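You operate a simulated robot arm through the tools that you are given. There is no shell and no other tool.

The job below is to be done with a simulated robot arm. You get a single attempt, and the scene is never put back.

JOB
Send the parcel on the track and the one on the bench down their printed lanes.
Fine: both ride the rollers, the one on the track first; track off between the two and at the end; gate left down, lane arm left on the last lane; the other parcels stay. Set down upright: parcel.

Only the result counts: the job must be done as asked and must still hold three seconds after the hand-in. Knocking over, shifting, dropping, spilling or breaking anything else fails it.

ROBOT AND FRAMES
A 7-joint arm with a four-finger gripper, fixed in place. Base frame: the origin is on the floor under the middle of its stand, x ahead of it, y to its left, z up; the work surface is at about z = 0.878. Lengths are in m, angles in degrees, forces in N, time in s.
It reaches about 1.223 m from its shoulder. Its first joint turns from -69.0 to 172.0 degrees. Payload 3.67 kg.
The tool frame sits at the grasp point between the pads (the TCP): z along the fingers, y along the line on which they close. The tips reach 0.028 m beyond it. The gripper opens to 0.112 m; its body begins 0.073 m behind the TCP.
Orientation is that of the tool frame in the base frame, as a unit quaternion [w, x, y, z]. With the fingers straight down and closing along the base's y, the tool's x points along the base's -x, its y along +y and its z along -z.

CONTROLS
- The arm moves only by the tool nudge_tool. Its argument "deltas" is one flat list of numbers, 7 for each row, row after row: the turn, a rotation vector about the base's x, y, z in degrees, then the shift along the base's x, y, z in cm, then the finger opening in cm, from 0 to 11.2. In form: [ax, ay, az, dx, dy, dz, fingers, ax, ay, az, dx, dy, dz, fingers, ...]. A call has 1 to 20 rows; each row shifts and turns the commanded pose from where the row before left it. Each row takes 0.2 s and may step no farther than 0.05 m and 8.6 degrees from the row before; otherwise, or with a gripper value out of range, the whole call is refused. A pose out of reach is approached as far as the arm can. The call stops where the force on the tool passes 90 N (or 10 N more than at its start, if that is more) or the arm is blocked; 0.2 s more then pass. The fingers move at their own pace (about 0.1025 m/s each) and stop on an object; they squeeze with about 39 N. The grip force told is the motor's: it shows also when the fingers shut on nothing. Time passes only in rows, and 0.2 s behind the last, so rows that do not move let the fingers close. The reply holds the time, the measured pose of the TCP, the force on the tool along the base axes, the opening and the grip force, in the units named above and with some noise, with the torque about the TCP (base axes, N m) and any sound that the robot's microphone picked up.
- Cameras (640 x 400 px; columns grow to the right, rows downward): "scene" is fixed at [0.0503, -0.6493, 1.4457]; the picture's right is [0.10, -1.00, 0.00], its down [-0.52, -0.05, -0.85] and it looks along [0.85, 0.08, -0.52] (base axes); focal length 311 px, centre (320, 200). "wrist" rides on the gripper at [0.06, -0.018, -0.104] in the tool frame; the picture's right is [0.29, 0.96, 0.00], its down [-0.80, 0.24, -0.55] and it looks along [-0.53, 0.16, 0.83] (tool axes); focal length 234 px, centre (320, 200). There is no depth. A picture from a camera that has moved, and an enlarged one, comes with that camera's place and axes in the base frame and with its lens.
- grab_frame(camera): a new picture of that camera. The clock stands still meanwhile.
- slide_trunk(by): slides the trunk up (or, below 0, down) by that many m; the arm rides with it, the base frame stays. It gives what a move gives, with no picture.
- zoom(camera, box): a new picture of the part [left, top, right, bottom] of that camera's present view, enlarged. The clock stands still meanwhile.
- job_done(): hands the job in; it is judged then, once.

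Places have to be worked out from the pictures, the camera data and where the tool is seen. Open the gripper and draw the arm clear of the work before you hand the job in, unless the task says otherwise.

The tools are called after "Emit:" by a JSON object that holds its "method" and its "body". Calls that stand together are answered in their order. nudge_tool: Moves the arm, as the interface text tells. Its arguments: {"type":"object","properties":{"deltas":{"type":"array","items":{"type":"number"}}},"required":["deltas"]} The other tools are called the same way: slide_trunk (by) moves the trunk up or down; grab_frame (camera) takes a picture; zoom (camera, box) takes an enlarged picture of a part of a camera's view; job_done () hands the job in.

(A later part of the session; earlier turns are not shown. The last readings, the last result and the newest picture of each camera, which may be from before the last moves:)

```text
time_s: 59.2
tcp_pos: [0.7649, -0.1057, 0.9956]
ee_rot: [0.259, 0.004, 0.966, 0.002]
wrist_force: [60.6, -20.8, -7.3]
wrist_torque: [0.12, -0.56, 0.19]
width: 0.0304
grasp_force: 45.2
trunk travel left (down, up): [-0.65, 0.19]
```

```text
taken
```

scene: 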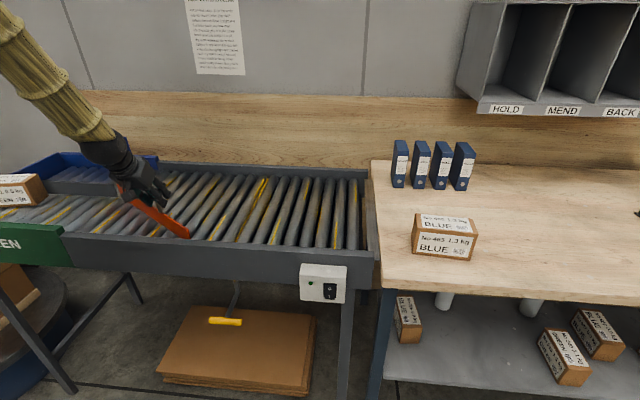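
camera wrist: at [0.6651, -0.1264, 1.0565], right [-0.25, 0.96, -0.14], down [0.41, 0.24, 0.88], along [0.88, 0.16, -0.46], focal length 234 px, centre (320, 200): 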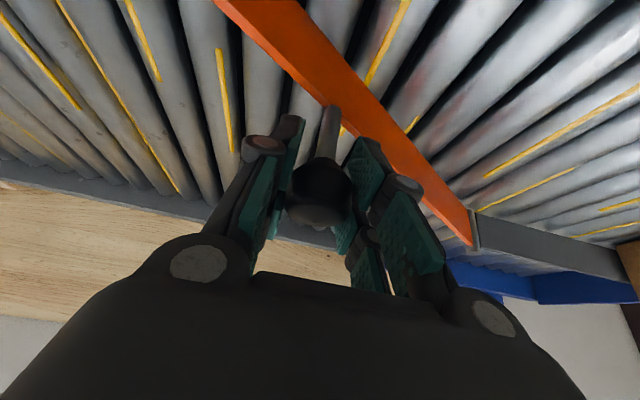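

A firm stop at about -32° (60 N along the arc), so the arm is fully over to BLUE. I relax, release and lift clear.

Emit:
{"method": "nudge_tool", "body": {"deltas": [0, 0, 0, 0.8, -0.45, 0, 0, 0, 0, 0, 0, 0, 0, 6, 0, 0, 0, 0, 0, 0, 9, 0, 0, 0, -2, 0, 3.5, 9, 0, 0, 0, -2, 0, 3.5, 9, 0, 0, 0, 0, 0, 4, 9]}}

Emit:
{"method": "grab_frame", "body": {"camera": "scene"}}

Emit:
{"method": "grab_frame", "body": {"camera": "wrist"}}

```text
time_s: 60.6
tcp_pos: [0.7179, -0.1048, 1.1102]
ee_rot: [0.261, 0.002, 0.965, 0.001]
wrist_force: [0.4, -0.6, -0.3]
wrist_torque: [-0.01, 0.0, -0.02]
width: 0.0903
grasp_force: 0.2
trunk travel left (down, up): [-0.65, 0.19]
```

```text
taken
```

scene: 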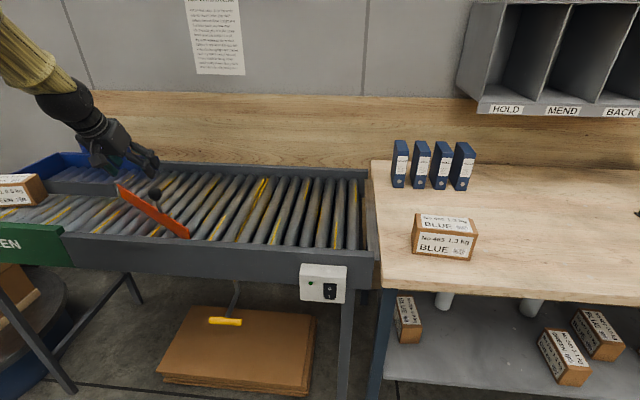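

```text
taken
camera wrist: at [0.6143, -0.1238, 1.1705], right [-0.25, 0.96, -0.14], down [0.41, 0.24, 0.88], along [0.88, 0.16, -0.45], focal length 234 px, centre (320, 200)
```

wrist: 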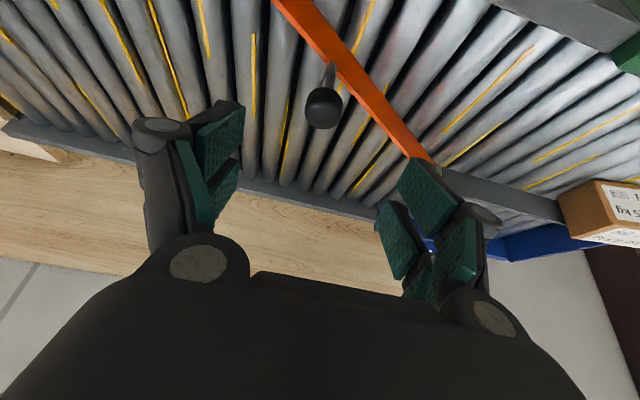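

The arm stays over at the BLUE side. Now the BLUE parcel, measuring about 0.148 × 0.068 × 0.087 m:
- Centre: near (0.748, -0.915)
- Yaw: about -4.8°
- Top: z≈0.965

I must grip across its short side, so I level the tool, turn it about -95° and move towards the bench.

Emit:
{"method": "nudge_tool", "body": {"deltas": [0, 7.5, 0, -1, -3, 1, 11.2, 0, 7.5, 0, -1, -3, 1, 11.2, 0, 7.5, 0, -1, -3, 1, 11.2, 0, 7.5, 0, -1, -3, 1, 11.2, 0, 0, -7.9, 0, -3.5, 0, 11.2, 0, 0, -7.9, 0, -3.5, 0, 11.2, 0, 0, -7.9, 0, -3.5, 0, 11.2, 0, 0, -7.9, 0, -3.5, 0, 11.2, 0, 0, -7.9, 0, -3.5, 0, 11.2, 0, 0, -7.9, 0, -3.5, 0, 11.2, 0, 0, -7.9, 0, -3.5, 0, 11.2, 0, 0, -7.9, 0, -3.5, 0, 11.2, 0, 0, -7.9, 0, -3.5, 0, 11.2, 0, 0, -7.9, 0, -3.5, 0, 11.2, 0, 0, -7.9, 0, -3.5, 0, 11.2, 0, 0, -7.9, 0, -3.5, 0, 11.2]}}

Emit:
{"method": "grab_frame", "body": {"camera": "scene"}}

Emit:
{"method": "grab_frame", "body": {"camera": "wrist"}}

```text
time_s: 64.0
tcp_pos: [0.6829, -0.6471, 1.1456]
ee_rot: [-0.001, 0.738, 0.675, 0.001]
wrist_force: [0.5, -0.7, 0.0]
wrist_torque: [0.06, 0.02, 0.01]
width: 0.112
grasp_force: 0.1
trunk travel left (down, up): [-0.65, 0.19]
```

```text
taken
```

scene: 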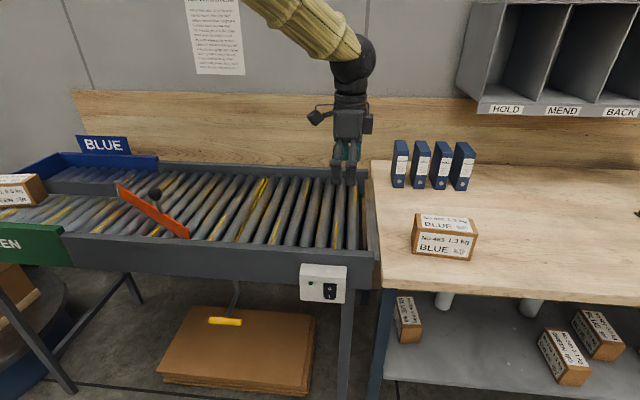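

```text
taken
camera wrist: at [0.6703, -0.5867, 1.2509], right [0.98, 0.2, 0.0], down [0.17, -0.82, 0.55], along [0.11, -0.54, -0.83], focal length 234 px, centre (320, 200)
```

wrist: 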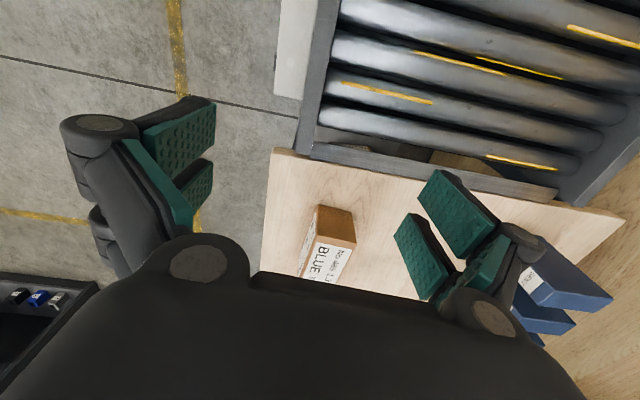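

The orientation is right. I continue to above the parcel with the fingers straight down, checking the reach.

Emit:
{"method": "nudge_tool", "body": {"deltas": [0, 0, 0, 1.1, -4.4, 0, 11.2, 0, 0, 0, 1.1, -4.4, 0, 11.2, 0, 0, 0, 1.1, -4.4, 0, 11.2, 0, 0, 0, 1.1, -4.4, 0, 11.2, 0, 0, 0, 1.1, -4.4, 0, 11.2, 0, 0, 0, 1.0, -4.4, 0, 11.2, 0, 0, 0, 0, 0, 0, 11.2]}}

Emit:
{"method": "grab_frame", "body": {"camera": "scene"}}

Emit:
{"method": "grab_frame", "body": {"camera": "wrist"}}

```text
time_s: 65.6
tcp_pos: [0.7472, -0.919, 1.1411]
ee_rot: [-0.002, 0.738, 0.675, 0.002]
wrist_force: [-0.9, -0.4, -1.0]
wrist_torque: [0.0, -0.06, 0.0]
width: 0.1119
grasp_force: 0.0
trunk travel left (down, up): [-0.65, 0.19]
```

```text
taken
```

scene: 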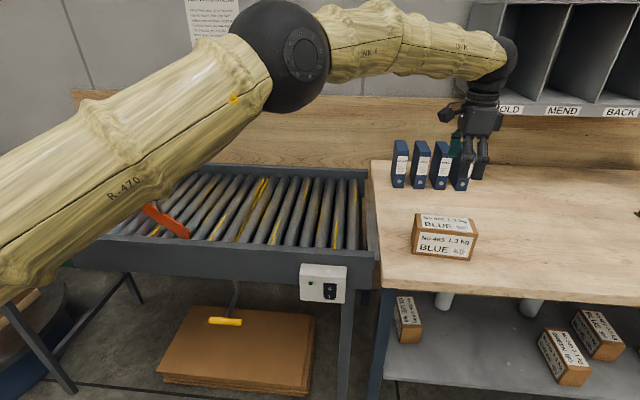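

```text
taken
camera wrist: at [0.7343, -0.8591, 1.2458], right [0.98, 0.2, 0.0], down [0.17, -0.82, 0.55], along [0.11, -0.54, -0.84], focal length 234 px, centre (320, 200)
```

wrist: 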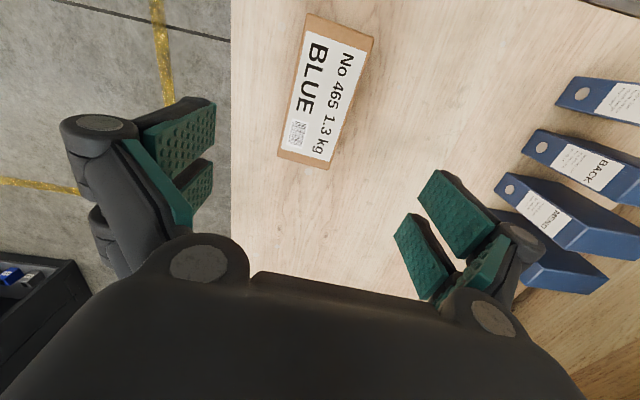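

The parcel is reachable straight down, and the wrist view confirms its centre at (0.747, -0.914) with its top at z≈0.965. I descend around it.

Emit:
{"method": "nudge_tool", "body": {"deltas": [0, 0, 0, 0, 0.5, -4.4, 11.2, 0, 0, 0, 0, 0, -4.4, 11.2, 0, 0, 0, 0, 0, -4.4, 11.2, 0, 0, 0, 0, 0, -4.4, 11.2, 0, 0, 0, 0, 0, 0, 11.2]}}

Emit:
{"method": "grab_frame", "body": {"camera": "wrist"}}

Emit:
{"method": "grab_frame", "body": {"camera": "scene"}}

```text
time_s: 66.8
tcp_pos: [0.748, -0.9108, 0.9668]
ee_rot: [-0.001, 0.738, 0.675, 0.001]
wrist_force: [-0.1, -0.2, -0.5]
wrist_torque: [0.0, -0.04, 0.0]
width: 0.1121
grasp_force: 0.0
trunk travel left (down, up): [-0.65, 0.19]
```

```text
taken
camera wrist: at [0.7341, -0.8503, 1.0721], right [0.98, 0.2, 0.0], down [0.17, -0.82, 0.55], along [0.11, -0.54, -0.83], focal length 234 px, centre (320, 200)
```

wrist: 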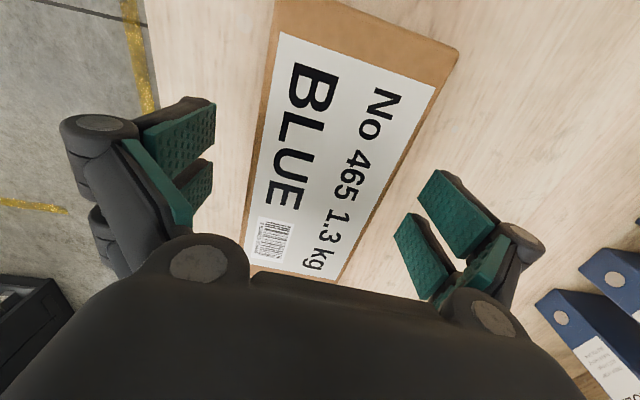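

```text
taken
```

scene: 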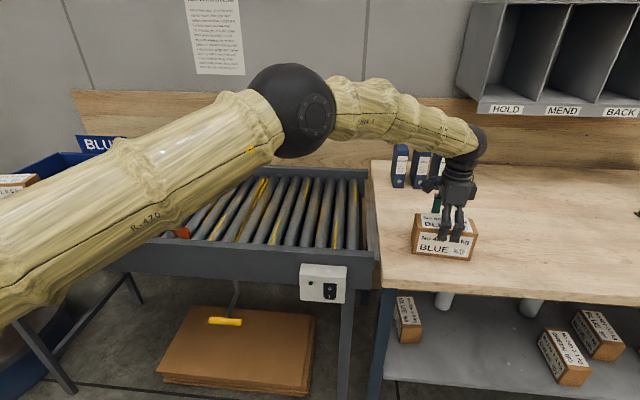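

The parcel is centred between the fingers. I go down the last 4.5 cm and close on it.

Emit:
{"method": "nudge_tool", "body": {"deltas": [0, 0, 0, 0, 0, -2.3, 11.2, 0, 0, 0, 0, 0, -2.2, 11.2, 0, 0, 0, 0, 0, 0, 5, 0, 0, 0, 0, 0, 0, 5, 0, 0, 0, 0, 0, 0, 5]}}

Emit:
{"method": "grab_frame", "body": {"camera": "wrist"}}

```text
time_s: 68.0
tcp_pos: [0.7481, -0.9076, 0.9289]
ee_rot: [0.0, 0.737, 0.676, -0.001]
wrist_force: [-2.7, -3.1, 1.9]
wrist_torque: [0.02, 0.61, 0.0]
width: 0.0701
grasp_force: 39.0
trunk travel left (down, up): [-0.65, 0.19]
```

```text
taken
camera wrist: at [0.7352, -0.8465, 1.0329], right [0.98, 0.2, 0.0], down [0.17, -0.82, 0.55], along [0.11, -0.54, -0.83], focal length 234 px, centre (320, 200)
```

wrist: 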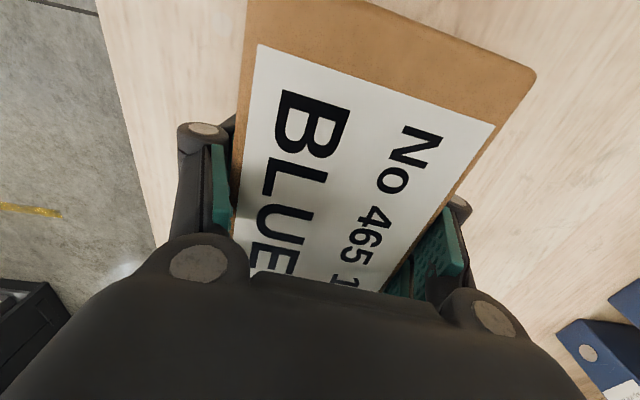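

It is gripped at 70 mm. I lift it straight up, slowly at first.

Emit:
{"method": "nudge_tool", "body": {"deltas": [0, 0, 0, 0, 0, 1, 5, 0, 0, 0, 0, 0, 2, 5, 0, 0, 0, 0, 0, 3, 5, 0, 0, 0, 0, 0, 3.5, 5, 0, 0, 0, 0, 0, 3.5, 5, 0, 0, 0, 0, 0, 0, 5]}}

Emit:
{"method": "grab_frame", "body": {"camera": "wrist"}}

Emit:
{"method": "grab_frame", "body": {"camera": "scene"}}

```text
time_s: 69.0
tcp_pos: [0.7516, -0.9048, 1.0679]
ee_rot: [0.035, 0.738, 0.674, -0.008]
wrist_force: [-2.3, -4.0, -8.7]
wrist_torque: [0.17, -0.13, -0.04]
width: 0.0698
grasp_force: 38.9
trunk travel left (down, up): [-0.65, 0.19]
stopped in row 5: the arm was blocked; the commanded pose is now the measured one
```

```text
taken
camera wrist: at [0.7344, -0.8384, 1.1693], right [0.98, 0.2, 0.02], down [0.14, -0.78, 0.61], along [0.14, -0.59, -0.79], focal length 234 px, centre (320, 200)
```

wrist: 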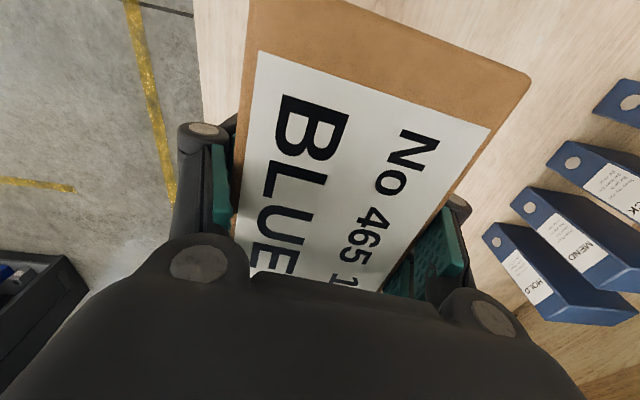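

```text
taken
```

scene: 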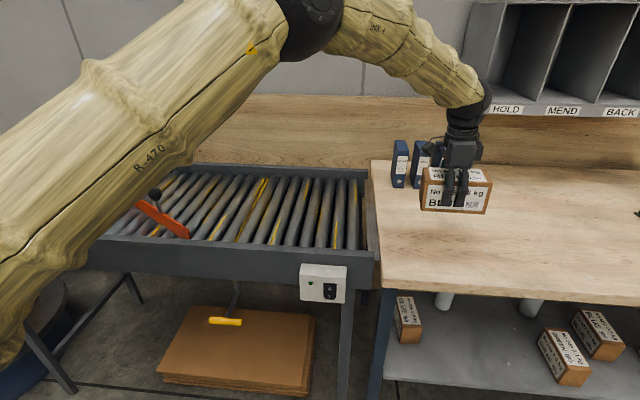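

The arm was blocked late in the lift. Its elbow has swung close to the camera, and the tool tilted by about 4°. The parcel is held and its bottom is at about 1.017, high enough to clear the rail. I move back towards the track while levelling the tool, in small steps.

Emit:
{"method": "nudge_tool", "body": {"deltas": [1.2, 0.7, 0, 0.5, 1.5, 0, 5, 1.2, 0.7, 0, 0.5, 2, 0, 5, 1.2, 0.6, 0, 0.5, 2, 0, 5]}}

Emit:
{"method": "grab_frame", "body": {"camera": "scene"}}

```text
time_s: 69.3
tcp_pos: [0.7618, -0.8429, 1.1514]
ee_rot: [0.085, 0.737, 0.67, -0.026]
wrist_force: [-3.7, -0.7, -10.1]
wrist_torque: [0.08, -0.12, 0.01]
width: 0.0697
grasp_force: 38.9
trunk travel left (down, up): [-0.65, 0.19]
stopped in row 1: the arm was blocked; the commanded pose is now the measured one
```

```text
taken
```

scene: 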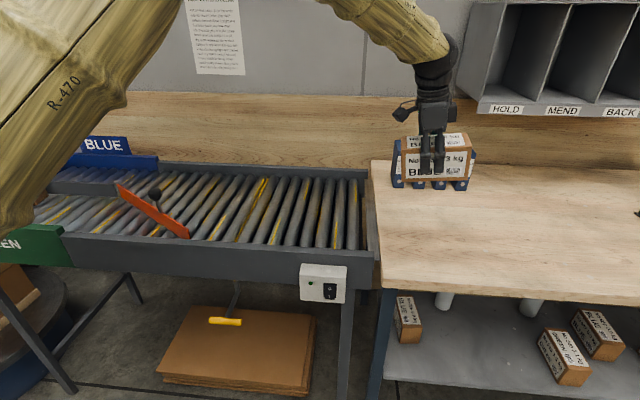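

The tool moved more than I commanded, so the arm is re-arranging its elbow. I hold still for one row to see whether it settles.

Emit:
{"method": "nudge_tool", "body": {"deltas": [0, 0, 0, 0, 0, 0, 5]}}

Emit:
{"method": "grab_frame", "body": {"camera": "scene"}}

Emit:
{"method": "grab_frame", "body": {"camera": "wrist"}}

```text
time_s: 69.7
tcp_pos: [0.7547, -0.7606, 1.19]
ee_rot: [0.099, 0.735, 0.669, -0.051]
wrist_force: [-2.0, -0.7, -11.6]
wrist_torque: [0.24, 0.02, 0.04]
width: 0.0699
grasp_force: 38.9
trunk travel left (down, up): [-0.65, 0.19]
stopped in row 1: the arm was blocked; the commanded pose is now the measured one
```

```text
taken
```

scene: 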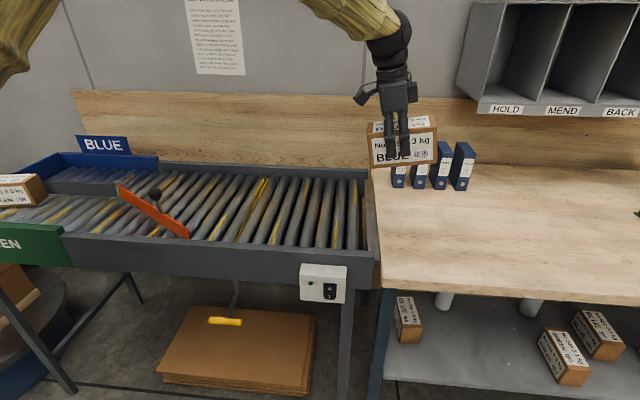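

```text
taken
camera wrist: at [0.737, -0.6798, 1.2783], right [0.98, 0.2, 0.02], down [0.13, -0.68, 0.72], along [0.15, -0.71, -0.69], focal length 234 px, centre (320, 200)
```

wrist: 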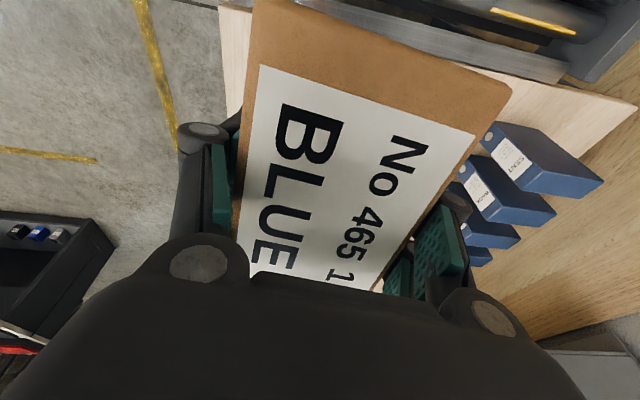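

It is still swinging up and away from the bench, in free space, with the parcel firmly held. I keep holding until it settles.

Emit:
{"method": "nudge_tool", "body": {"deltas": [0, 0, 0, 0, 0, 0, 5]}}

Emit:
{"method": "grab_frame", "body": {"camera": "scene"}}

```text
time_s: 70.1
tcp_pos: [0.7518, -0.8077, 1.1556]
ee_rot: [0.08, 0.74, 0.667, -0.041]
wrist_force: [-1.9, -2.4, -14.8]
wrist_torque: [0.21, -0.04, -0.01]
width: 0.0698
grasp_force: 38.8
trunk travel left (down, up): [-0.65, 0.19]
```

```text
taken
```

scene: 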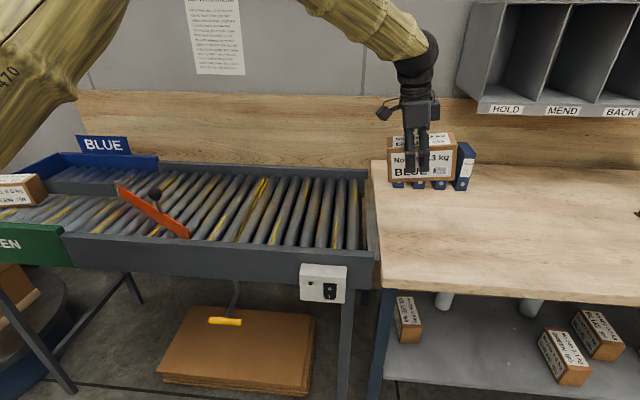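

It's swinging back now and is no longer blocked. I hold a little longer for it to come to rest.

Emit:
{"method": "nudge_tool", "body": {"deltas": [0, 0, 0, 0, 0, 0, 5, 0, 0, 0, 0, 0, 0, 5]}}

Emit:
{"method": "grab_frame", "body": {"camera": "scene"}}

Emit:
{"method": "grab_frame", "body": {"camera": "wrist"}}

```text
time_s: 70.9
tcp_pos: [0.7423, -0.7215, 1.2159]
ee_rot: [0.117, 0.737, 0.663, -0.066]
wrist_force: [-4.2, -2.2, -12.0]
wrist_torque: [0.33, -0.13, 0.05]
width: 0.0699
grasp_force: 39.3
trunk travel left (down, up): [-0.65, 0.19]
stopped in row 2: the arm was blocked; the commanded pose is now the measured one
```

```text
taken
```

scene: 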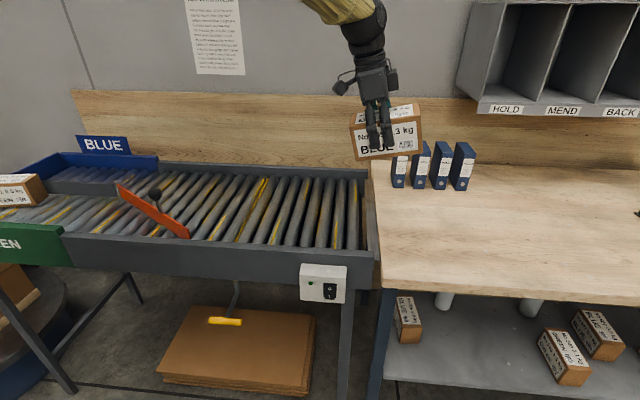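

```text
taken
camera wrist: at [0.7249, -0.6354, 1.3005], right [0.98, 0.19, 0.01], down [0.12, -0.65, 0.75], along [0.15, -0.74, -0.66], focal length 234 px, centre (320, 200)
```

wrist: 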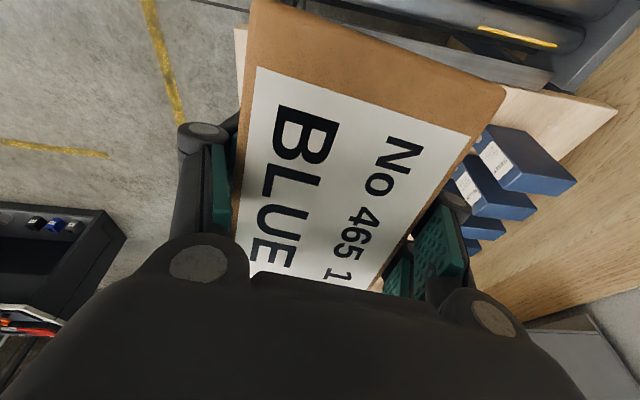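

The arm oscillates between two elbow postures when held exactly there. I give it a definite direction instead, towards the track and away from this awkward pose, while easing the tilt out.

Emit:
{"method": "nudge_tool", "body": {"deltas": [1.5, 0.3, 0, 1.0, 3.0, 0, 5, 1.5, 0.3, 0, 1.0, 3.0, 0, 5, 1.5, 0.3, 0, 1.0, 3.0, 0, 5]}}

Emit:
{"method": "grab_frame", "body": {"camera": "scene"}}

```text
time_s: 71.7
tcp_pos: [0.7764, -0.6643, 1.1941]
ee_rot: [0.067, 0.741, 0.667, -0.036]
wrist_force: [-1.2, -0.1, -13.6]
wrist_torque: [0.15, -0.07, -0.02]
width: 0.0697
grasp_force: 39.1
trunk travel left (down, up): [-0.65, 0.19]
```

```text
taken
```

scene: 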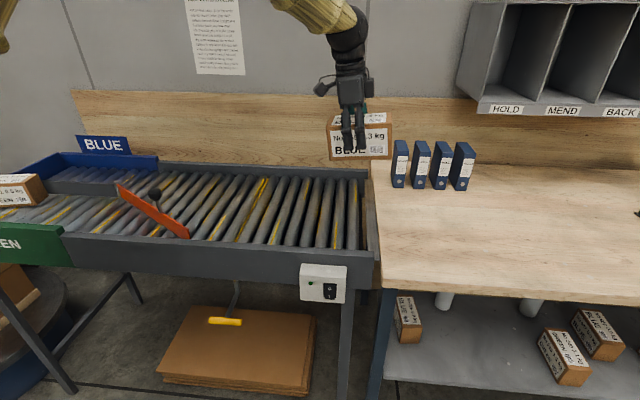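

It follows properly now. I continue to above the loading spot on the rollers and level the parcel out.

Emit:
{"method": "nudge_tool", "body": {"deltas": [1.4, 0.34, 0.8, 2.5, 3.2, -0.6, 5, 1.4, 0.34, 0.8, 2.5, 3.2, -0.6, 5, 1.4, 0.34, 0.8, 2.5, 3.2, -0.6, 5, 1.4, 0.34, 0.8, 2.5, 3.2, -0.6, 5, 1.4, 0.34, 0.8, 2.5, 3.2, -0.6, 5, 1.4, 0.34, 0.8, 2.5, 3.2, -0.6, 5, 0, 0, 0, 0, 0, 0, 5, 0, 0, 0, 0, 0, 0, 5]}}

Emit:
{"method": "grab_frame", "body": {"camera": "scene"}}

Emit:
{"method": "grab_frame", "body": {"camera": "wrist"}}

```text
time_s: 73.5
tcp_pos: [0.9261, -0.4586, 1.1646]
ee_rot: [0.009, 0.716, 0.698, -0.002]
wrist_force: [-1.1, -4.3, -14.8]
wrist_torque: [0.33, -0.05, 0.0]
width: 0.0696
grasp_force: 39.6
trunk travel left (down, up): [-0.65, 0.19]
```

```text
taken
```

scene: 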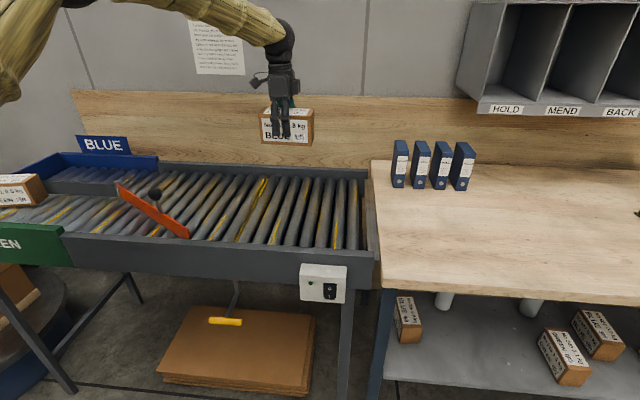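

```text
taken
camera wrist: at [0.9086, -0.3969, 1.2692], right [0.96, 0.26, 0.0], down [0.21, -0.79, 0.57], along [0.15, -0.55, -0.82], focal length 234 px, centre (320, 200)
```

wrist: 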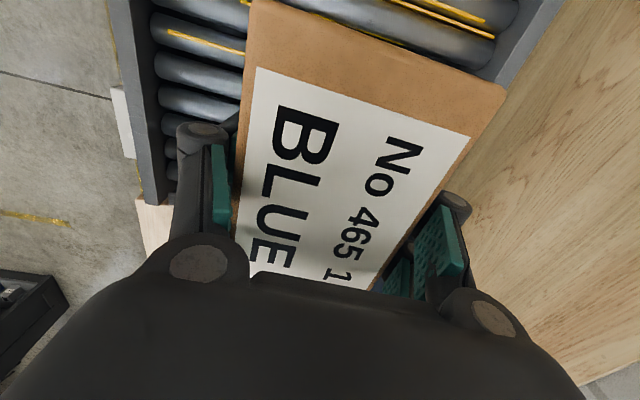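

The parcel is above the rollers near (0.926, -0.459). I zoom in to check that it hangs level in the grip after that swing.

Emit:
{"method": "zoom", "body": {"camera": "scene", "box": [240, 60, 340, 160]}}

Emit:
{"method": "zoom", "body": {"camera": "scene", "box": [230, 150, 390, 260]}}

```text
4.00 times, centred on (290, 110) of scene
camera zoom: at [0.0503, -0.6493, 1.4457], right [0.1, -1.0, 0.0], down [-0.52, -0.05, -0.85], along [0.85, 0.08, -0.52], focal length 1244 px, centre (440, 560)
```

zoom: 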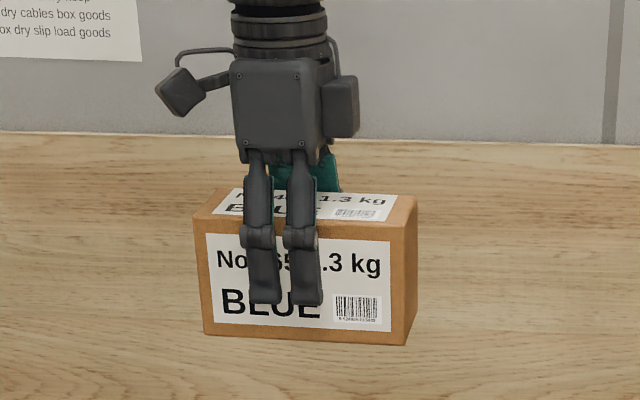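

```text
3.64 times, centred on (310, 205) of scene
camera zoom: at [0.0503, -0.6493, 1.4457], right [0.1, -1.0, 0.0], down [-0.52, -0.05, -0.85], along [0.85, 0.08, -0.52], focal length 1131 px, centre (356, 182)
```

zoom: 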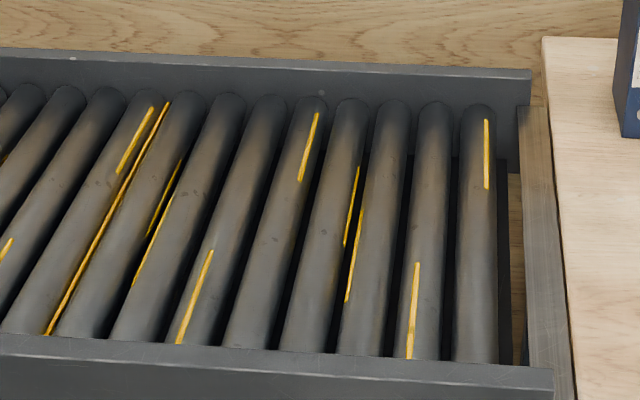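

The bottom edge is level to within about 1° and no slip shows. The parcel spans y≈-0.54 to -0.39 with its bottom 52 mm below the TCP. I lower it over the rollers.

Emit:
{"method": "nudge_tool", "body": {"deltas": [0, 0, 0.3, 0, 0, -4, 5, 0, 0, 0.3, 0, 0, -4, 5, 0, 0, 0.3, 0, 0, -4, 5, 0, 0, 0.3, 0, 0, -4, 5, 0, 0, 0.3, 0, 0, -2, 5, 0, 0, 0, 0, 0, 0, 5]}}

Emit:
{"method": "grab_frame", "body": {"camera": "scene"}}

```text
time_s: 74.9
tcp_pos: [0.9274, -0.4532, 0.9882]
ee_rot: [0.011, 0.706, 0.709, -0.002]
wrist_force: [-0.1, -1.7, -12.6]
wrist_torque: [0.23, -0.01, -0.01]
width: 0.07
grasp_force: 38.7
trunk travel left (down, up): [-0.65, 0.19]
```

```text
taken
```

scene: 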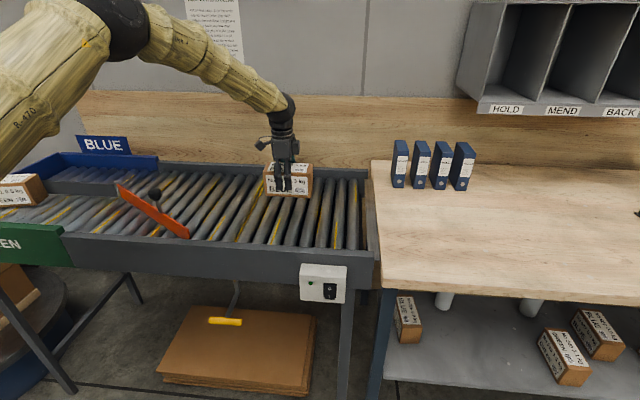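

Its bottom is now at about 0.936. I go down 4 cm more and then feel for the rollers in small steps.

Emit:
{"method": "nudge_tool", "body": {"deltas": [0, 0, 0, 0, 0, -2, 5, 0, 0, 0, 0, 0, -1.7, 5, 0, 0, 0, 0, 0, 0, 5]}}

Emit:
{"method": "zoom", "body": {"camera": "scene", "box": [230, 130, 350, 230]}}

```text
time_s: 75.7
tcp_pos: [0.9273, -0.449, 0.9515]
ee_rot: [0.011, 0.704, 0.71, -0.002]
wrist_force: [-0.1, 0.8, -12.7]
wrist_torque: [0.12, 0.01, 0.0]
width: 0.0699
grasp_force: 39.1
trunk travel left (down, up): [-0.65, 0.19]
```

```text
4.00 times, centred on (290, 180) of scene
camera zoom: at [0.0503, -0.6493, 1.4457], right [0.1, -1.0, 0.0], down [-0.52, -0.05, -0.85], along [0.85, 0.08, -0.52], focal length 1244 px, centre (440, 280)
```

zoom: 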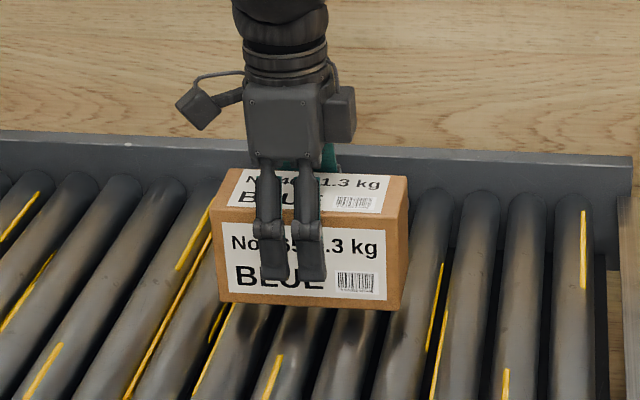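

The weight still hangs on the tool (Fz -12.7 N). I step down 4 mm at a time.

Emit:
{"method": "nudge_tool", "body": {"deltas": [0, 0, 0, 0, 0, -0.4, 5, 0, 0, 0, 0, 0, -0.4, 5]}}

Emit:
{"method": "nudge_tool", "body": {"deltas": [0, 0, 0, 0, 0, -0.4, 5, 0, 0, 0, 0, 0, -0.2, 5]}}

```text
time_s: 76.3
tcp_pos: [0.9284, -0.4486, 0.9423]
ee_rot: [0.011, 0.705, 0.71, -0.002]
wrist_force: [0.7, -0.1, -13.4]
wrist_torque: [0.13, 0.0, -0.01]
width: 0.0699
grasp_force: 38.9
trunk travel left (down, up): [-0.65, 0.19]
```

```text
time_s: 76.9
tcp_pos: [0.9282, -0.4482, 0.9369]
ee_rot: [0.011, 0.704, 0.71, -0.002]
wrist_force: [0.4, -0.5, -12.8]
wrist_torque: [0.11, -0.01, -0.03]
width: 0.0698
grasp_force: 38.8
trunk travel left (down, up): [-0.65, 0.19]
```

Still free at a TCP height of 0.937, with the parcel bottom at about 0.885. I continue in small steps.

Emit:
{"method": "nudge_tool", "body": {"deltas": [0, 0, 0, 0, 0, -0.3, 5, 0, 0, 0, 0, 0, -0.2, 5]}}

Emit:
{"method": "nudge_tool", "body": {"deltas": [0, 0, 0, 0, 0, -0.3, 5]}}

Emit:
{"method": "zoom", "body": {"camera": "scene", "box": [230, 130, 350, 230]}}

```text
time_s: 77.5
tcp_pos: [0.9277, -0.4494, 0.9338]
ee_rot: [0.013, 0.704, 0.71, -0.002]
wrist_force: [3.9, -1.8, -3.5]
wrist_torque: [-0.82, 0.13, 0.4]
width: 0.0697
grasp_force: 38.7
trunk travel left (down, up): [-0.65, 0.19]
```

```text
time_s: 77.9
tcp_pos: [0.927, -0.4487, 0.934]
ee_rot: [0.014, 0.704, 0.71, -0.002]
wrist_force: [8.4, -6.5, 11.7]
wrist_torque: [-0.79, 0.3, 0.7]
width: 0.0699
grasp_force: 38.8
trunk travel left (down, up): [-0.65, 0.19]
```

```text
4.00 times, centred on (290, 180) of scene
camera zoom: at [0.0503, -0.6493, 1.4457], right [0.1, -1.0, 0.0], down [-0.52, -0.05, -0.85], along [0.85, 0.08, -0.52], focal length 1244 px, centre (440, 280)
```

zoom: 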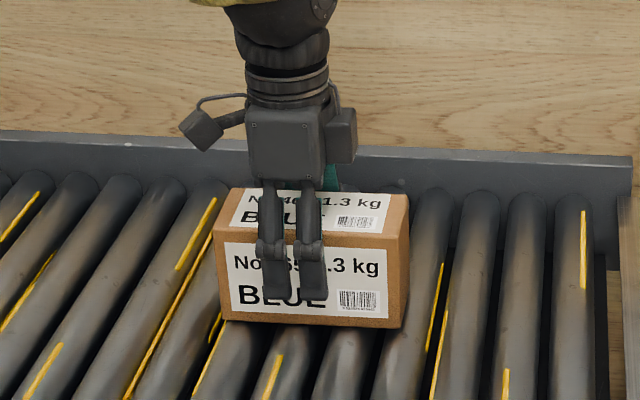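

The parcel is on the rollers (Fz went from -13 to +12 N). I ease off slightly and open the fingers.

Emit:
{"method": "nudge_tool", "body": {"deltas": [0, 0, 0, 0, 0, 0.2, 5, 0, 0, 0, 0, 0, 0, 8, 0, 0, 0, 0, 0, 0, 10.5, 0, 0, 0, 0, 0, 0, 10.5]}}

Emit:
{"method": "zoom", "body": {"camera": "scene", "box": [230, 130, 350, 230]}}

Emit:
{"method": "grab_frame", "body": {"camera": "wrist"}}

```text
time_s: 78.9
tcp_pos: [0.9261, -0.4498, 0.9338]
ee_rot: [0.013, 0.705, 0.71, -0.001]
wrist_force: [-0.5, 0.5, -0.3]
wrist_torque: [0.02, 0.01, -0.04]
width: 0.1051
grasp_force: 0.0
trunk travel left (down, up): [-0.65, 0.19]
```

```text
4.00 times, centred on (290, 180) of scene
camera zoom: at [0.0503, -0.6493, 1.4457], right [0.1, -1.0, 0.0], down [-0.52, -0.05, -0.85], along [0.85, 0.08, -0.52], focal length 1244 px, centre (440, 280)
```

zoom: 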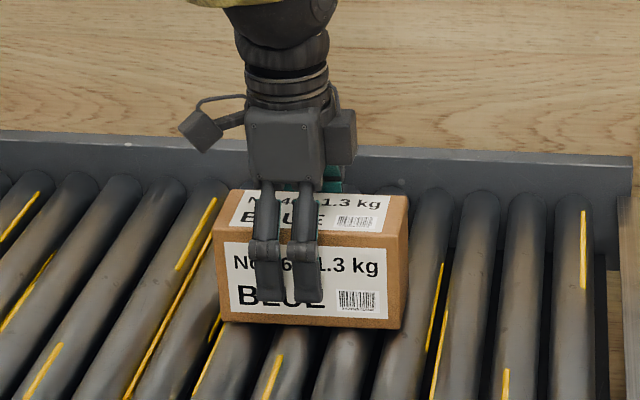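

```text
taken
camera wrist: at [0.9066, -0.3875, 1.036], right [0.96, 0.29, 0.01], down [0.24, -0.78, 0.57], along [0.17, -0.55, -0.82], focal length 234 px, centre (320, 200)
```

wrist: 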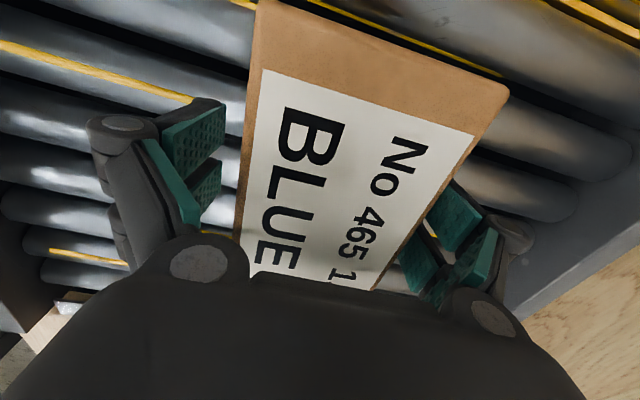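

Released and upright. I lift straight off in gentle steps, watching for the elbow trouble.

Emit:
{"method": "nudge_tool", "body": {"deltas": [0, 0, 0, 0, 0, 2, 10.5, 0, 0, 0, 0, 0, 2, 10.5, 0, 0, 0, 0, 0, 2, 10.5]}}

Emit:
{"method": "grab_frame", "body": {"camera": "scene"}}

```text
time_s: 79.7
tcp_pos: [0.9265, -0.4476, 0.9941]
ee_rot: [0.012, 0.705, 0.709, -0.003]
wrist_force: [-0.7, 0.8, -0.4]
wrist_torque: [-0.01, -0.03, 0.0]
width: 0.1051
grasp_force: 0.0
trunk travel left (down, up): [-0.65, 0.19]
```

```text
taken
```

scene: 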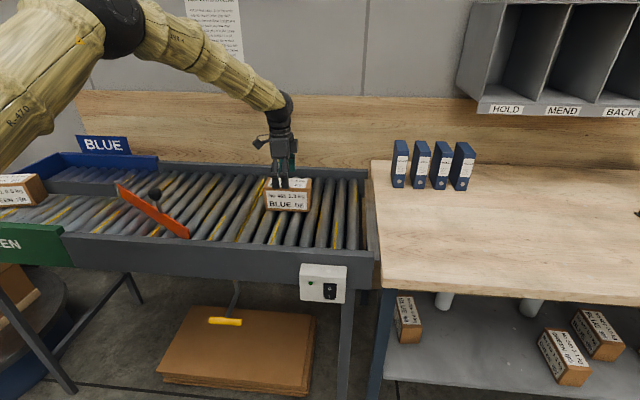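

Clear of the parcel. I rise further, turn the tool back to its original heading and retrace the path I used before towards the front of the track.

Emit:
{"method": "nudge_tool", "body": {"deltas": [0, 0, 0, 0, 0, 3.5, 10, 0, 0, 0, 0, 0, 3.5, 8, 0, 0, 0, 0, 0, 3.5, 6, 0, 0, 7.5, -1.9, 1.0, 0.3, 3, 0, 0, 7.5, -1.9, 1.0, 0.3, 0, 0, 0, 7.5, -1.9, 1.0, 0.3, 0, 0, 0, 7.5, -1.9, 1.0, 0.3, 0, 0, 0, 7.5, -1.9, 1.0, 0.3, 0, 0, 0, 7.5, -1.9, 1.0, 0.3, 0, 0, 0, 7.5, -1.9, 1.0, 0.3, 0, 0, 0, 7.5, -1.9, 1.0, 0.3, 0, 0, 0, 7.5, -1.9, 1.0, 0.3, 0, 0, 0, 7.5, -1.9, 1.0, 0.3, 0, 0, 0, 7.5, -1.9, 1.0, 0.3, 0, 0, 0, 7.2, -1.9, 1.0, 0.3, 0]}}

Emit:
{"method": "grab_frame", "body": {"camera": "scene"}}

```text
time_s: 82.9
tcp_pos: [0.6976, -0.328, 1.1346]
ee_rot: [0.011, -0.003, 1.0, 0.007]
wrist_force: [0.4, 0.7, 0.2]
wrist_torque: [0.01, -0.02, 0.01]
width: 0.0001
grasp_force: 35.7
trunk travel left (down, up): [-0.65, 0.19]
```

```text
taken
```

scene: 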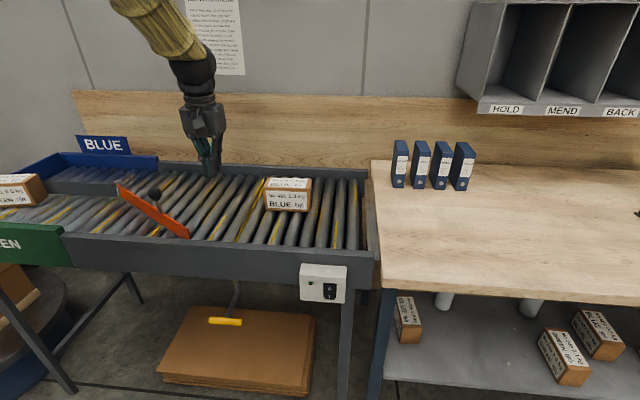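

All is as planned. I pitch the closed fingers 30° forward again and go down in front of the rail, then across to the switch.

Emit:
{"method": "nudge_tool", "body": {"deltas": [-0.2, -7.2, 0, -3.4, 0, -2.6, 0, -0.2, -7.2, 0, -3.4, 0, -2.6, 0, -0.2, -7.2, 0, -3.4, 0, -2.6, 0, -0.2, -7.2, 0, -3.4, 0, -2.6, 0, 0, 0, 0, -0.7, 0, -4.2, 0, 0, 0, 0, -0.7, 0, -4.2, 0, 0, 0, 0, -0.7, 0, -4.2, 0, 0, 0, 0, -0.6, 0, -4.1, 0]}}

Emit:
{"method": "grab_frame", "body": {"camera": "scene"}}

```text
time_s: 84.7
tcp_pos: [0.538, -0.3294, 0.8633]
ee_rot: [0.257, -0.002, 0.966, -0.001]
wrist_force: [0.1, -0.4, -0.9]
wrist_torque: [-0.01, -0.02, -0.07]
width: 0.0
grasp_force: 35.5
trunk travel left (down, up): [-0.65, 0.19]
```

```text
taken
```

scene: 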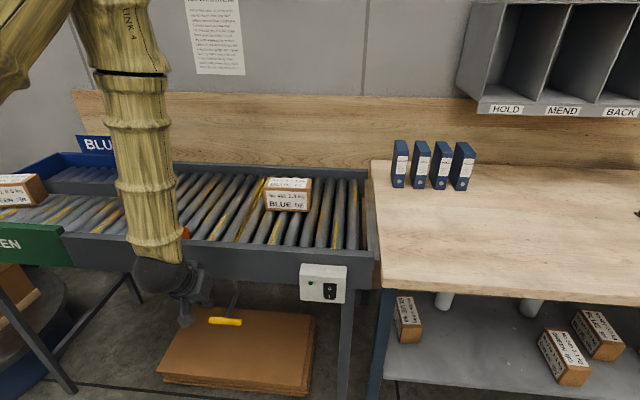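

I move sideways to stand in front of the switch.

Emit:
{"method": "nudge_tool", "body": {"deltas": [0, 0, 0, -0.5, -4.85, -0.55, 0, 0, 0, 0, -0.5, -4.85, -0.55, 0, 0, 0, 0, -0.5, -4.85, -0.55, 0, 0, 0, 0, -0.5, -4.85, -0.55, 0, 0, 0, 0, -0.4, -4.85, -0.55, 0, 0, 0, 0, -0.4, -4.85, -0.55, 0, 0, 0, 0, 0, 0, 0, 0]}}

Emit:
{"method": "grab_frame", "body": {"camera": "scene"}}

Emit:
{"method": "zoom", "body": {"camera": "wrist", "box": [220, 130, 420, 290]}}

```text
time_s: 86.3
tcp_pos: [0.5077, -0.6249, 0.8282]
ee_rot: [0.258, -0.002, 0.966, 0.001]
wrist_force: [0.0, 0.2, 0.5]
wrist_torque: [-0.01, 0.04, -0.01]
width: 0.0
grasp_force: 35.5
trunk travel left (down, up): [-0.65, 0.19]
```

```text
taken
```

scene: 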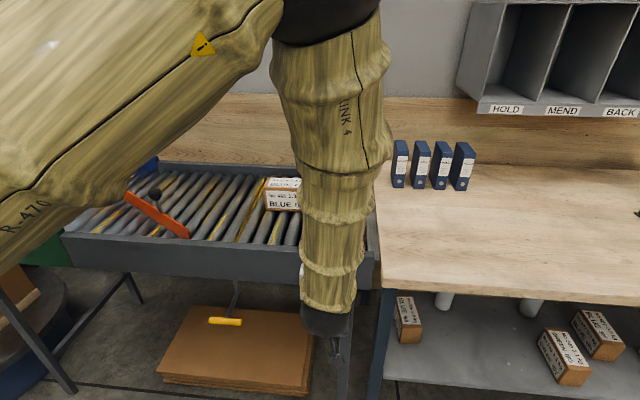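

```text
2.50 times, centred on (320, 210) of wrist
camera zoom: at [0.4039, -0.6448, 0.8893], right [-0.25, 0.96, -0.14], down [0.41, 0.24, 0.88], along [0.87, 0.16, -0.46], focal length 585 px, centre (320, 175)
```

zoom: 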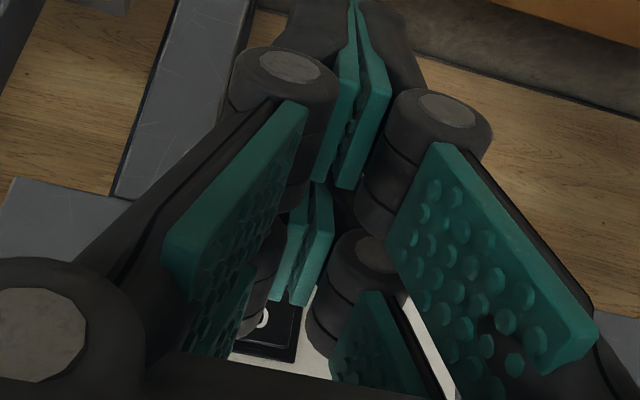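

The fingertips stand in front of the rocker again, though the elbow is rather far right in this posture, so I keep the moves small. I approach the I half as before.

Emit:
{"method": "nudge_tool", "body": {"deltas": [0, 0, 0, 1.6, 0.3, 0.25, 0, 0, 0, 0, 1.6, 0, 0, 0, 0, 0, 0, 1.6, 0, 0, 0]}}

Emit:
{"method": "grab_frame", "body": {"camera": "scene"}}

```text
time_s: 87.1
tcp_pos: [0.5572, -0.622, 0.8303]
ee_rot: [0.258, -0.001, 0.966, 0.001]
wrist_force: [0.3, -0.9, 0.9]
wrist_torque: [-0.01, -0.02, -0.03]
width: 0.0001
grasp_force: 35.9
trunk travel left (down, up): [-0.65, 0.19]
```

```text
taken
```

scene: 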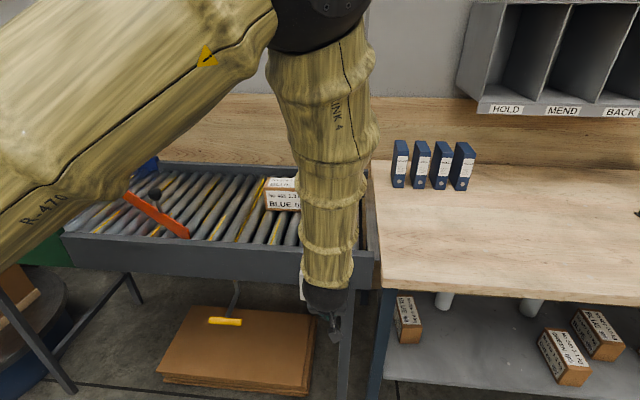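

The pose is good and there is no contact yet. I press in.

Emit:
{"method": "nudge_tool", "body": {"deltas": [0, 0, 0, 0.6, 0, 0, 0, 0, 0, 0, 0.5, 0, 0, 0, 0, 0, 0, 0.4, 0, 0, 0]}}

Emit:
{"method": "nudge_tool", "body": {"deltas": [0, 0, 0, 0.25, 0, 0, 0]}}

Emit:
{"method": "zoom", "body": {"camera": "scene", "box": [60, 150, 310, 260]}}

```text
time_s: 87.9
tcp_pos: [0.571, -0.6184, 0.8305]
ee_rot: [0.258, -0.002, 0.966, 0.0]
wrist_force: [-0.8, -1.0, 0.6]
wrist_torque: [0.05, -0.07, -0.02]
width: 0.0
grasp_force: 35.5
trunk travel left (down, up): [-0.65, 0.19]
```

```text
time_s: 88.3
tcp_pos: [0.5719, -0.6172, 0.8317]
ee_rot: [0.258, -0.003, 0.966, 0.001]
wrist_force: [-6.2, 0.8, -1.6]
wrist_torque: [0.07, 0.14, 0.03]
width: 0.0059
grasp_force: 35.6
trunk travel left (down, up): [-0.65, 0.19]
```

```text
2.56 times, centred on (185, 205) of scene
camera zoom: at [0.0503, -0.6493, 1.4457], right [0.1, -1.0, 0.0], down [-0.52, -0.05, -0.85], along [0.85, 0.08, -0.52], focal length 796 px, centre (666, 187)
```

zoom: 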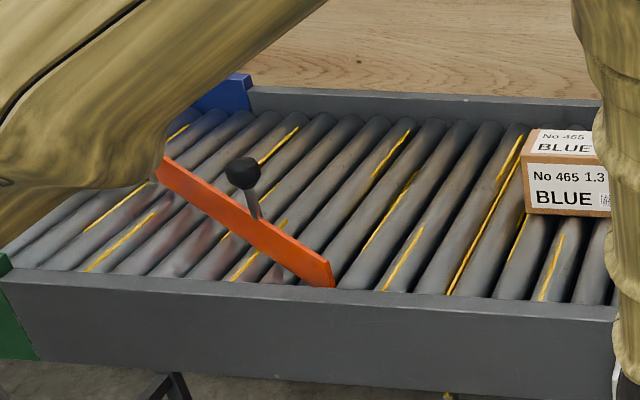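

Contact. I push slightly further to tip the rocker over.

Emit:
{"method": "nudge_tool", "body": {"deltas": [0, 0, 0, 0.3, -0.2, 0, 0]}}

Emit:
{"method": "zoom", "body": {"camera": "scene", "box": [60, 150, 310, 260]}}

```text
time_s: 88.7
tcp_pos: [0.5726, -0.6167, 0.8315]
ee_rot: [0.256, -0.002, 0.967, 0.001]
wrist_force: [-29.6, 13.2, -1.8]
wrist_torque: [0.15, 0.31, 0.38]
width: 0.0057
grasp_force: 36.0
trunk travel left (down, up): [-0.65, 0.19]
```

```text
2.56 times, centred on (185, 205) of scene
camera zoom: at [0.0503, -0.6493, 1.4457], right [0.1, -1.0, 0.0], down [-0.52, -0.05, -0.85], along [0.85, 0.08, -0.52], focal length 796 px, centre (666, 187)
```

zoom: 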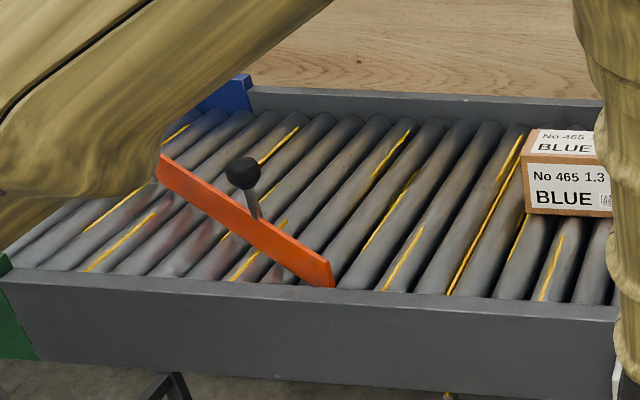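

I back off and see whether it switched, since the rollers took a moment to start the first time.

Emit:
{"method": "nudge_tool", "body": {"deltas": [0, 0, 0, -2.5, 0, 0.5, 0, 0, 0, 0, -2.5, 0, 0.5, 3]}}

Emit:
{"method": "zoom", "body": {"camera": "wrist", "box": [260, 170, 380, 280]}}

Emit:
{"method": "zoom", "body": {"camera": "scene", "box": [60, 150, 310, 260]}}

```text
time_s: 89.3
tcp_pos: [0.5269, -0.6196, 0.8455]
ee_rot: [0.259, -0.002, 0.966, 0.0]
wrist_force: [-1.1, 0.5, -0.8]
wrist_torque: [-0.01, -0.02, 0.01]
width: 0.0301
grasp_force: 0.1
trunk travel left (down, up): [-0.65, 0.19]
```

```text
3.64 times, centred on (320, 225) of wrist
camera zoom: at [0.4227, -0.6382, 0.9054], right [-0.25, 0.96, -0.15], down [0.41, 0.24, 0.88], along [0.88, 0.16, -0.45], focal length 852 px, centre (320, 109)
```

zoom: 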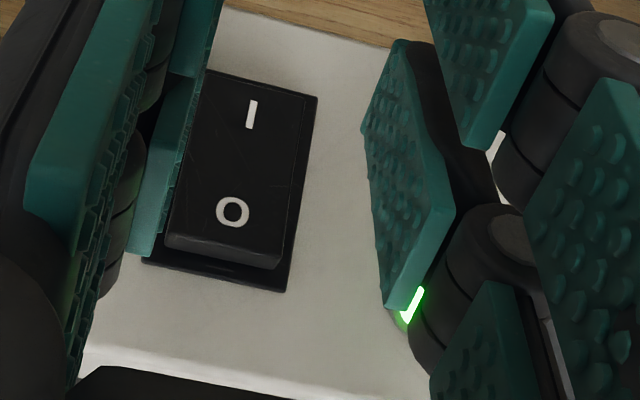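

```text
2.56 times, centred on (185, 205) of scene
camera zoom: at [0.0503, -0.6493, 1.4457], right [0.1, -1.0, 0.0], down [-0.52, -0.05, -0.85], along [0.85, 0.08, -0.52], focal length 796 px, centre (666, 187)
```

zoom: 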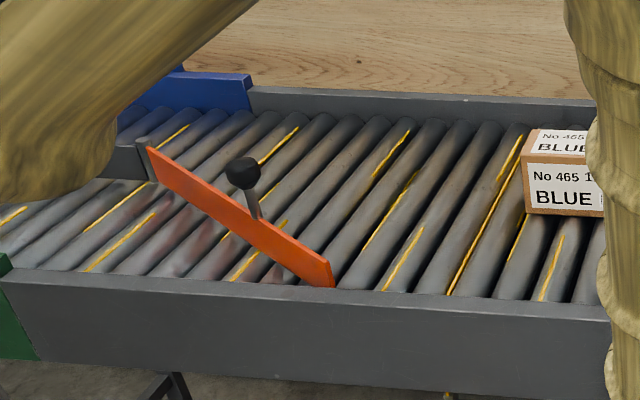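

The rocker is at I and the lamp is lit. I wait and watch the parcel start.

Emit:
{"method": "nudge_tool", "body": {"deltas": [0, 0, 0, 0, 0, 0, 0, 0, 0, 0, 0, 0, 0, 0, 0, 0, 0, 0, 0, 0, 0]}}

Emit:
{"method": "zoom", "body": {"camera": "scene", "box": [60, 150, 310, 260]}}

```text
time_s: 90.1
tcp_pos: [0.5263, -0.6181, 0.8419]
ee_rot: [0.259, -0.003, 0.966, 0.0]
wrist_force: [0.0, -0.1, 0.5]
wrist_torque: [0.0, -0.02, -0.03]
width: 0.0001
grasp_force: 35.2
trunk travel left (down, up): [-0.65, 0.19]
```

```text
2.56 times, centred on (185, 205) of scene
camera zoom: at [0.0503, -0.6493, 1.4457], right [0.1, -1.0, 0.0], down [-0.52, -0.05, -0.85], along [0.85, 0.08, -0.52], focal length 796 px, centre (666, 187)
```

zoom: 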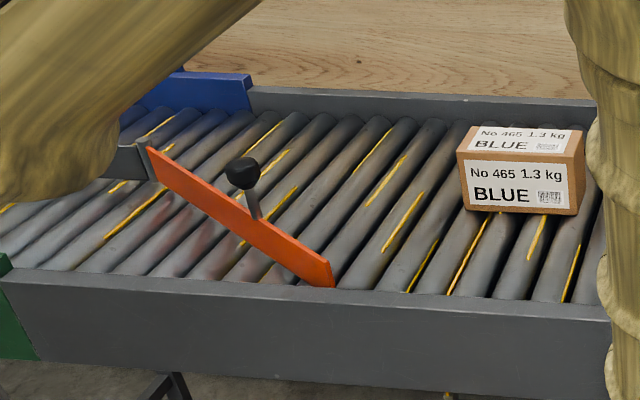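

The BLUE parcel is riding. I keep waiting and watching.

Emit:
{"method": "nudge_tool", "body": {"deltas": [0, 0, 0, 0, 0, 0, 0, 0, 0, 0, 0, 0, 0, 0, 0, 0, 0, 0, 0, 0, 0, 0, 0, 0, 0, 0, 0, 0, 0, 0, 0, 0, 0, 0, 0]}}

Emit:
{"method": "zoom", "body": {"camera": "scene", "box": [60, 150, 310, 260]}}

```text
time_s: 91.3
tcp_pos: [0.5272, -0.619, 0.8423]
ee_rot: [0.259, -0.003, 0.966, 0.0]
wrist_force: [0.1, 0.2, -0.4]
wrist_torque: [-0.01, -0.01, -0.05]
width: 0.0
grasp_force: 36.2
trunk travel left (down, up): [-0.65, 0.19]
```

```text
2.56 times, centred on (185, 205) of scene
camera zoom: at [0.0503, -0.6493, 1.4457], right [0.1, -1.0, 0.0], down [-0.52, -0.05, -0.85], along [0.85, 0.08, -0.52], focal length 796 px, centre (666, 187)
```

zoom: 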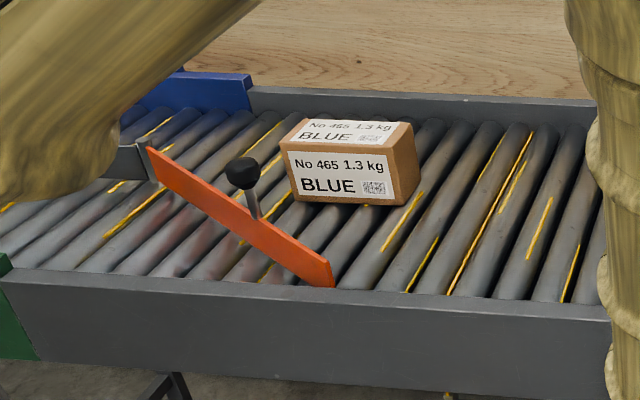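

It is approaching the lane arm on the far side. I keep watching.

Emit:
{"method": "nudge_tool", "body": {"deltas": [0, 0, 0, 0, 0, 0, 0, 0, 0, 0, 0, 0, 0, 0, 0, 0, 0, 0, 0, 0, 0, 0, 0, 0, 0, 0, 0, 0]}}

Emit:
{"method": "grab_frame", "body": {"camera": "scene"}}

```text
time_s: 92.3
tcp_pos: [0.5278, -0.619, 0.844]
ee_rot: [0.259, -0.003, 0.966, 0.001]
wrist_force: [-0.3, -0.3, -0.5]
wrist_torque: [-0.02, 0.01, 0.0]
width: 0.0002
grasp_force: 36.2
trunk travel left (down, up): [-0.65, 0.19]
```

```text
taken
```

scene: 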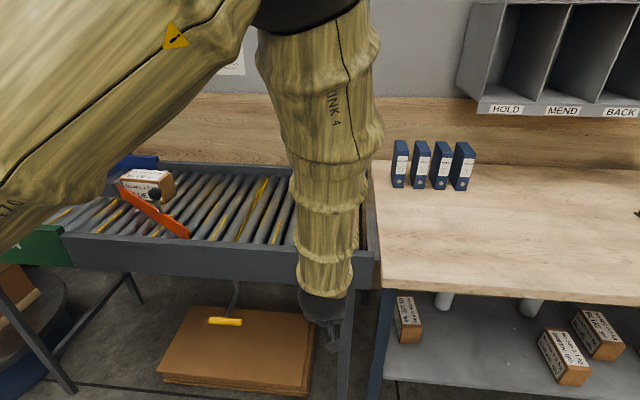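

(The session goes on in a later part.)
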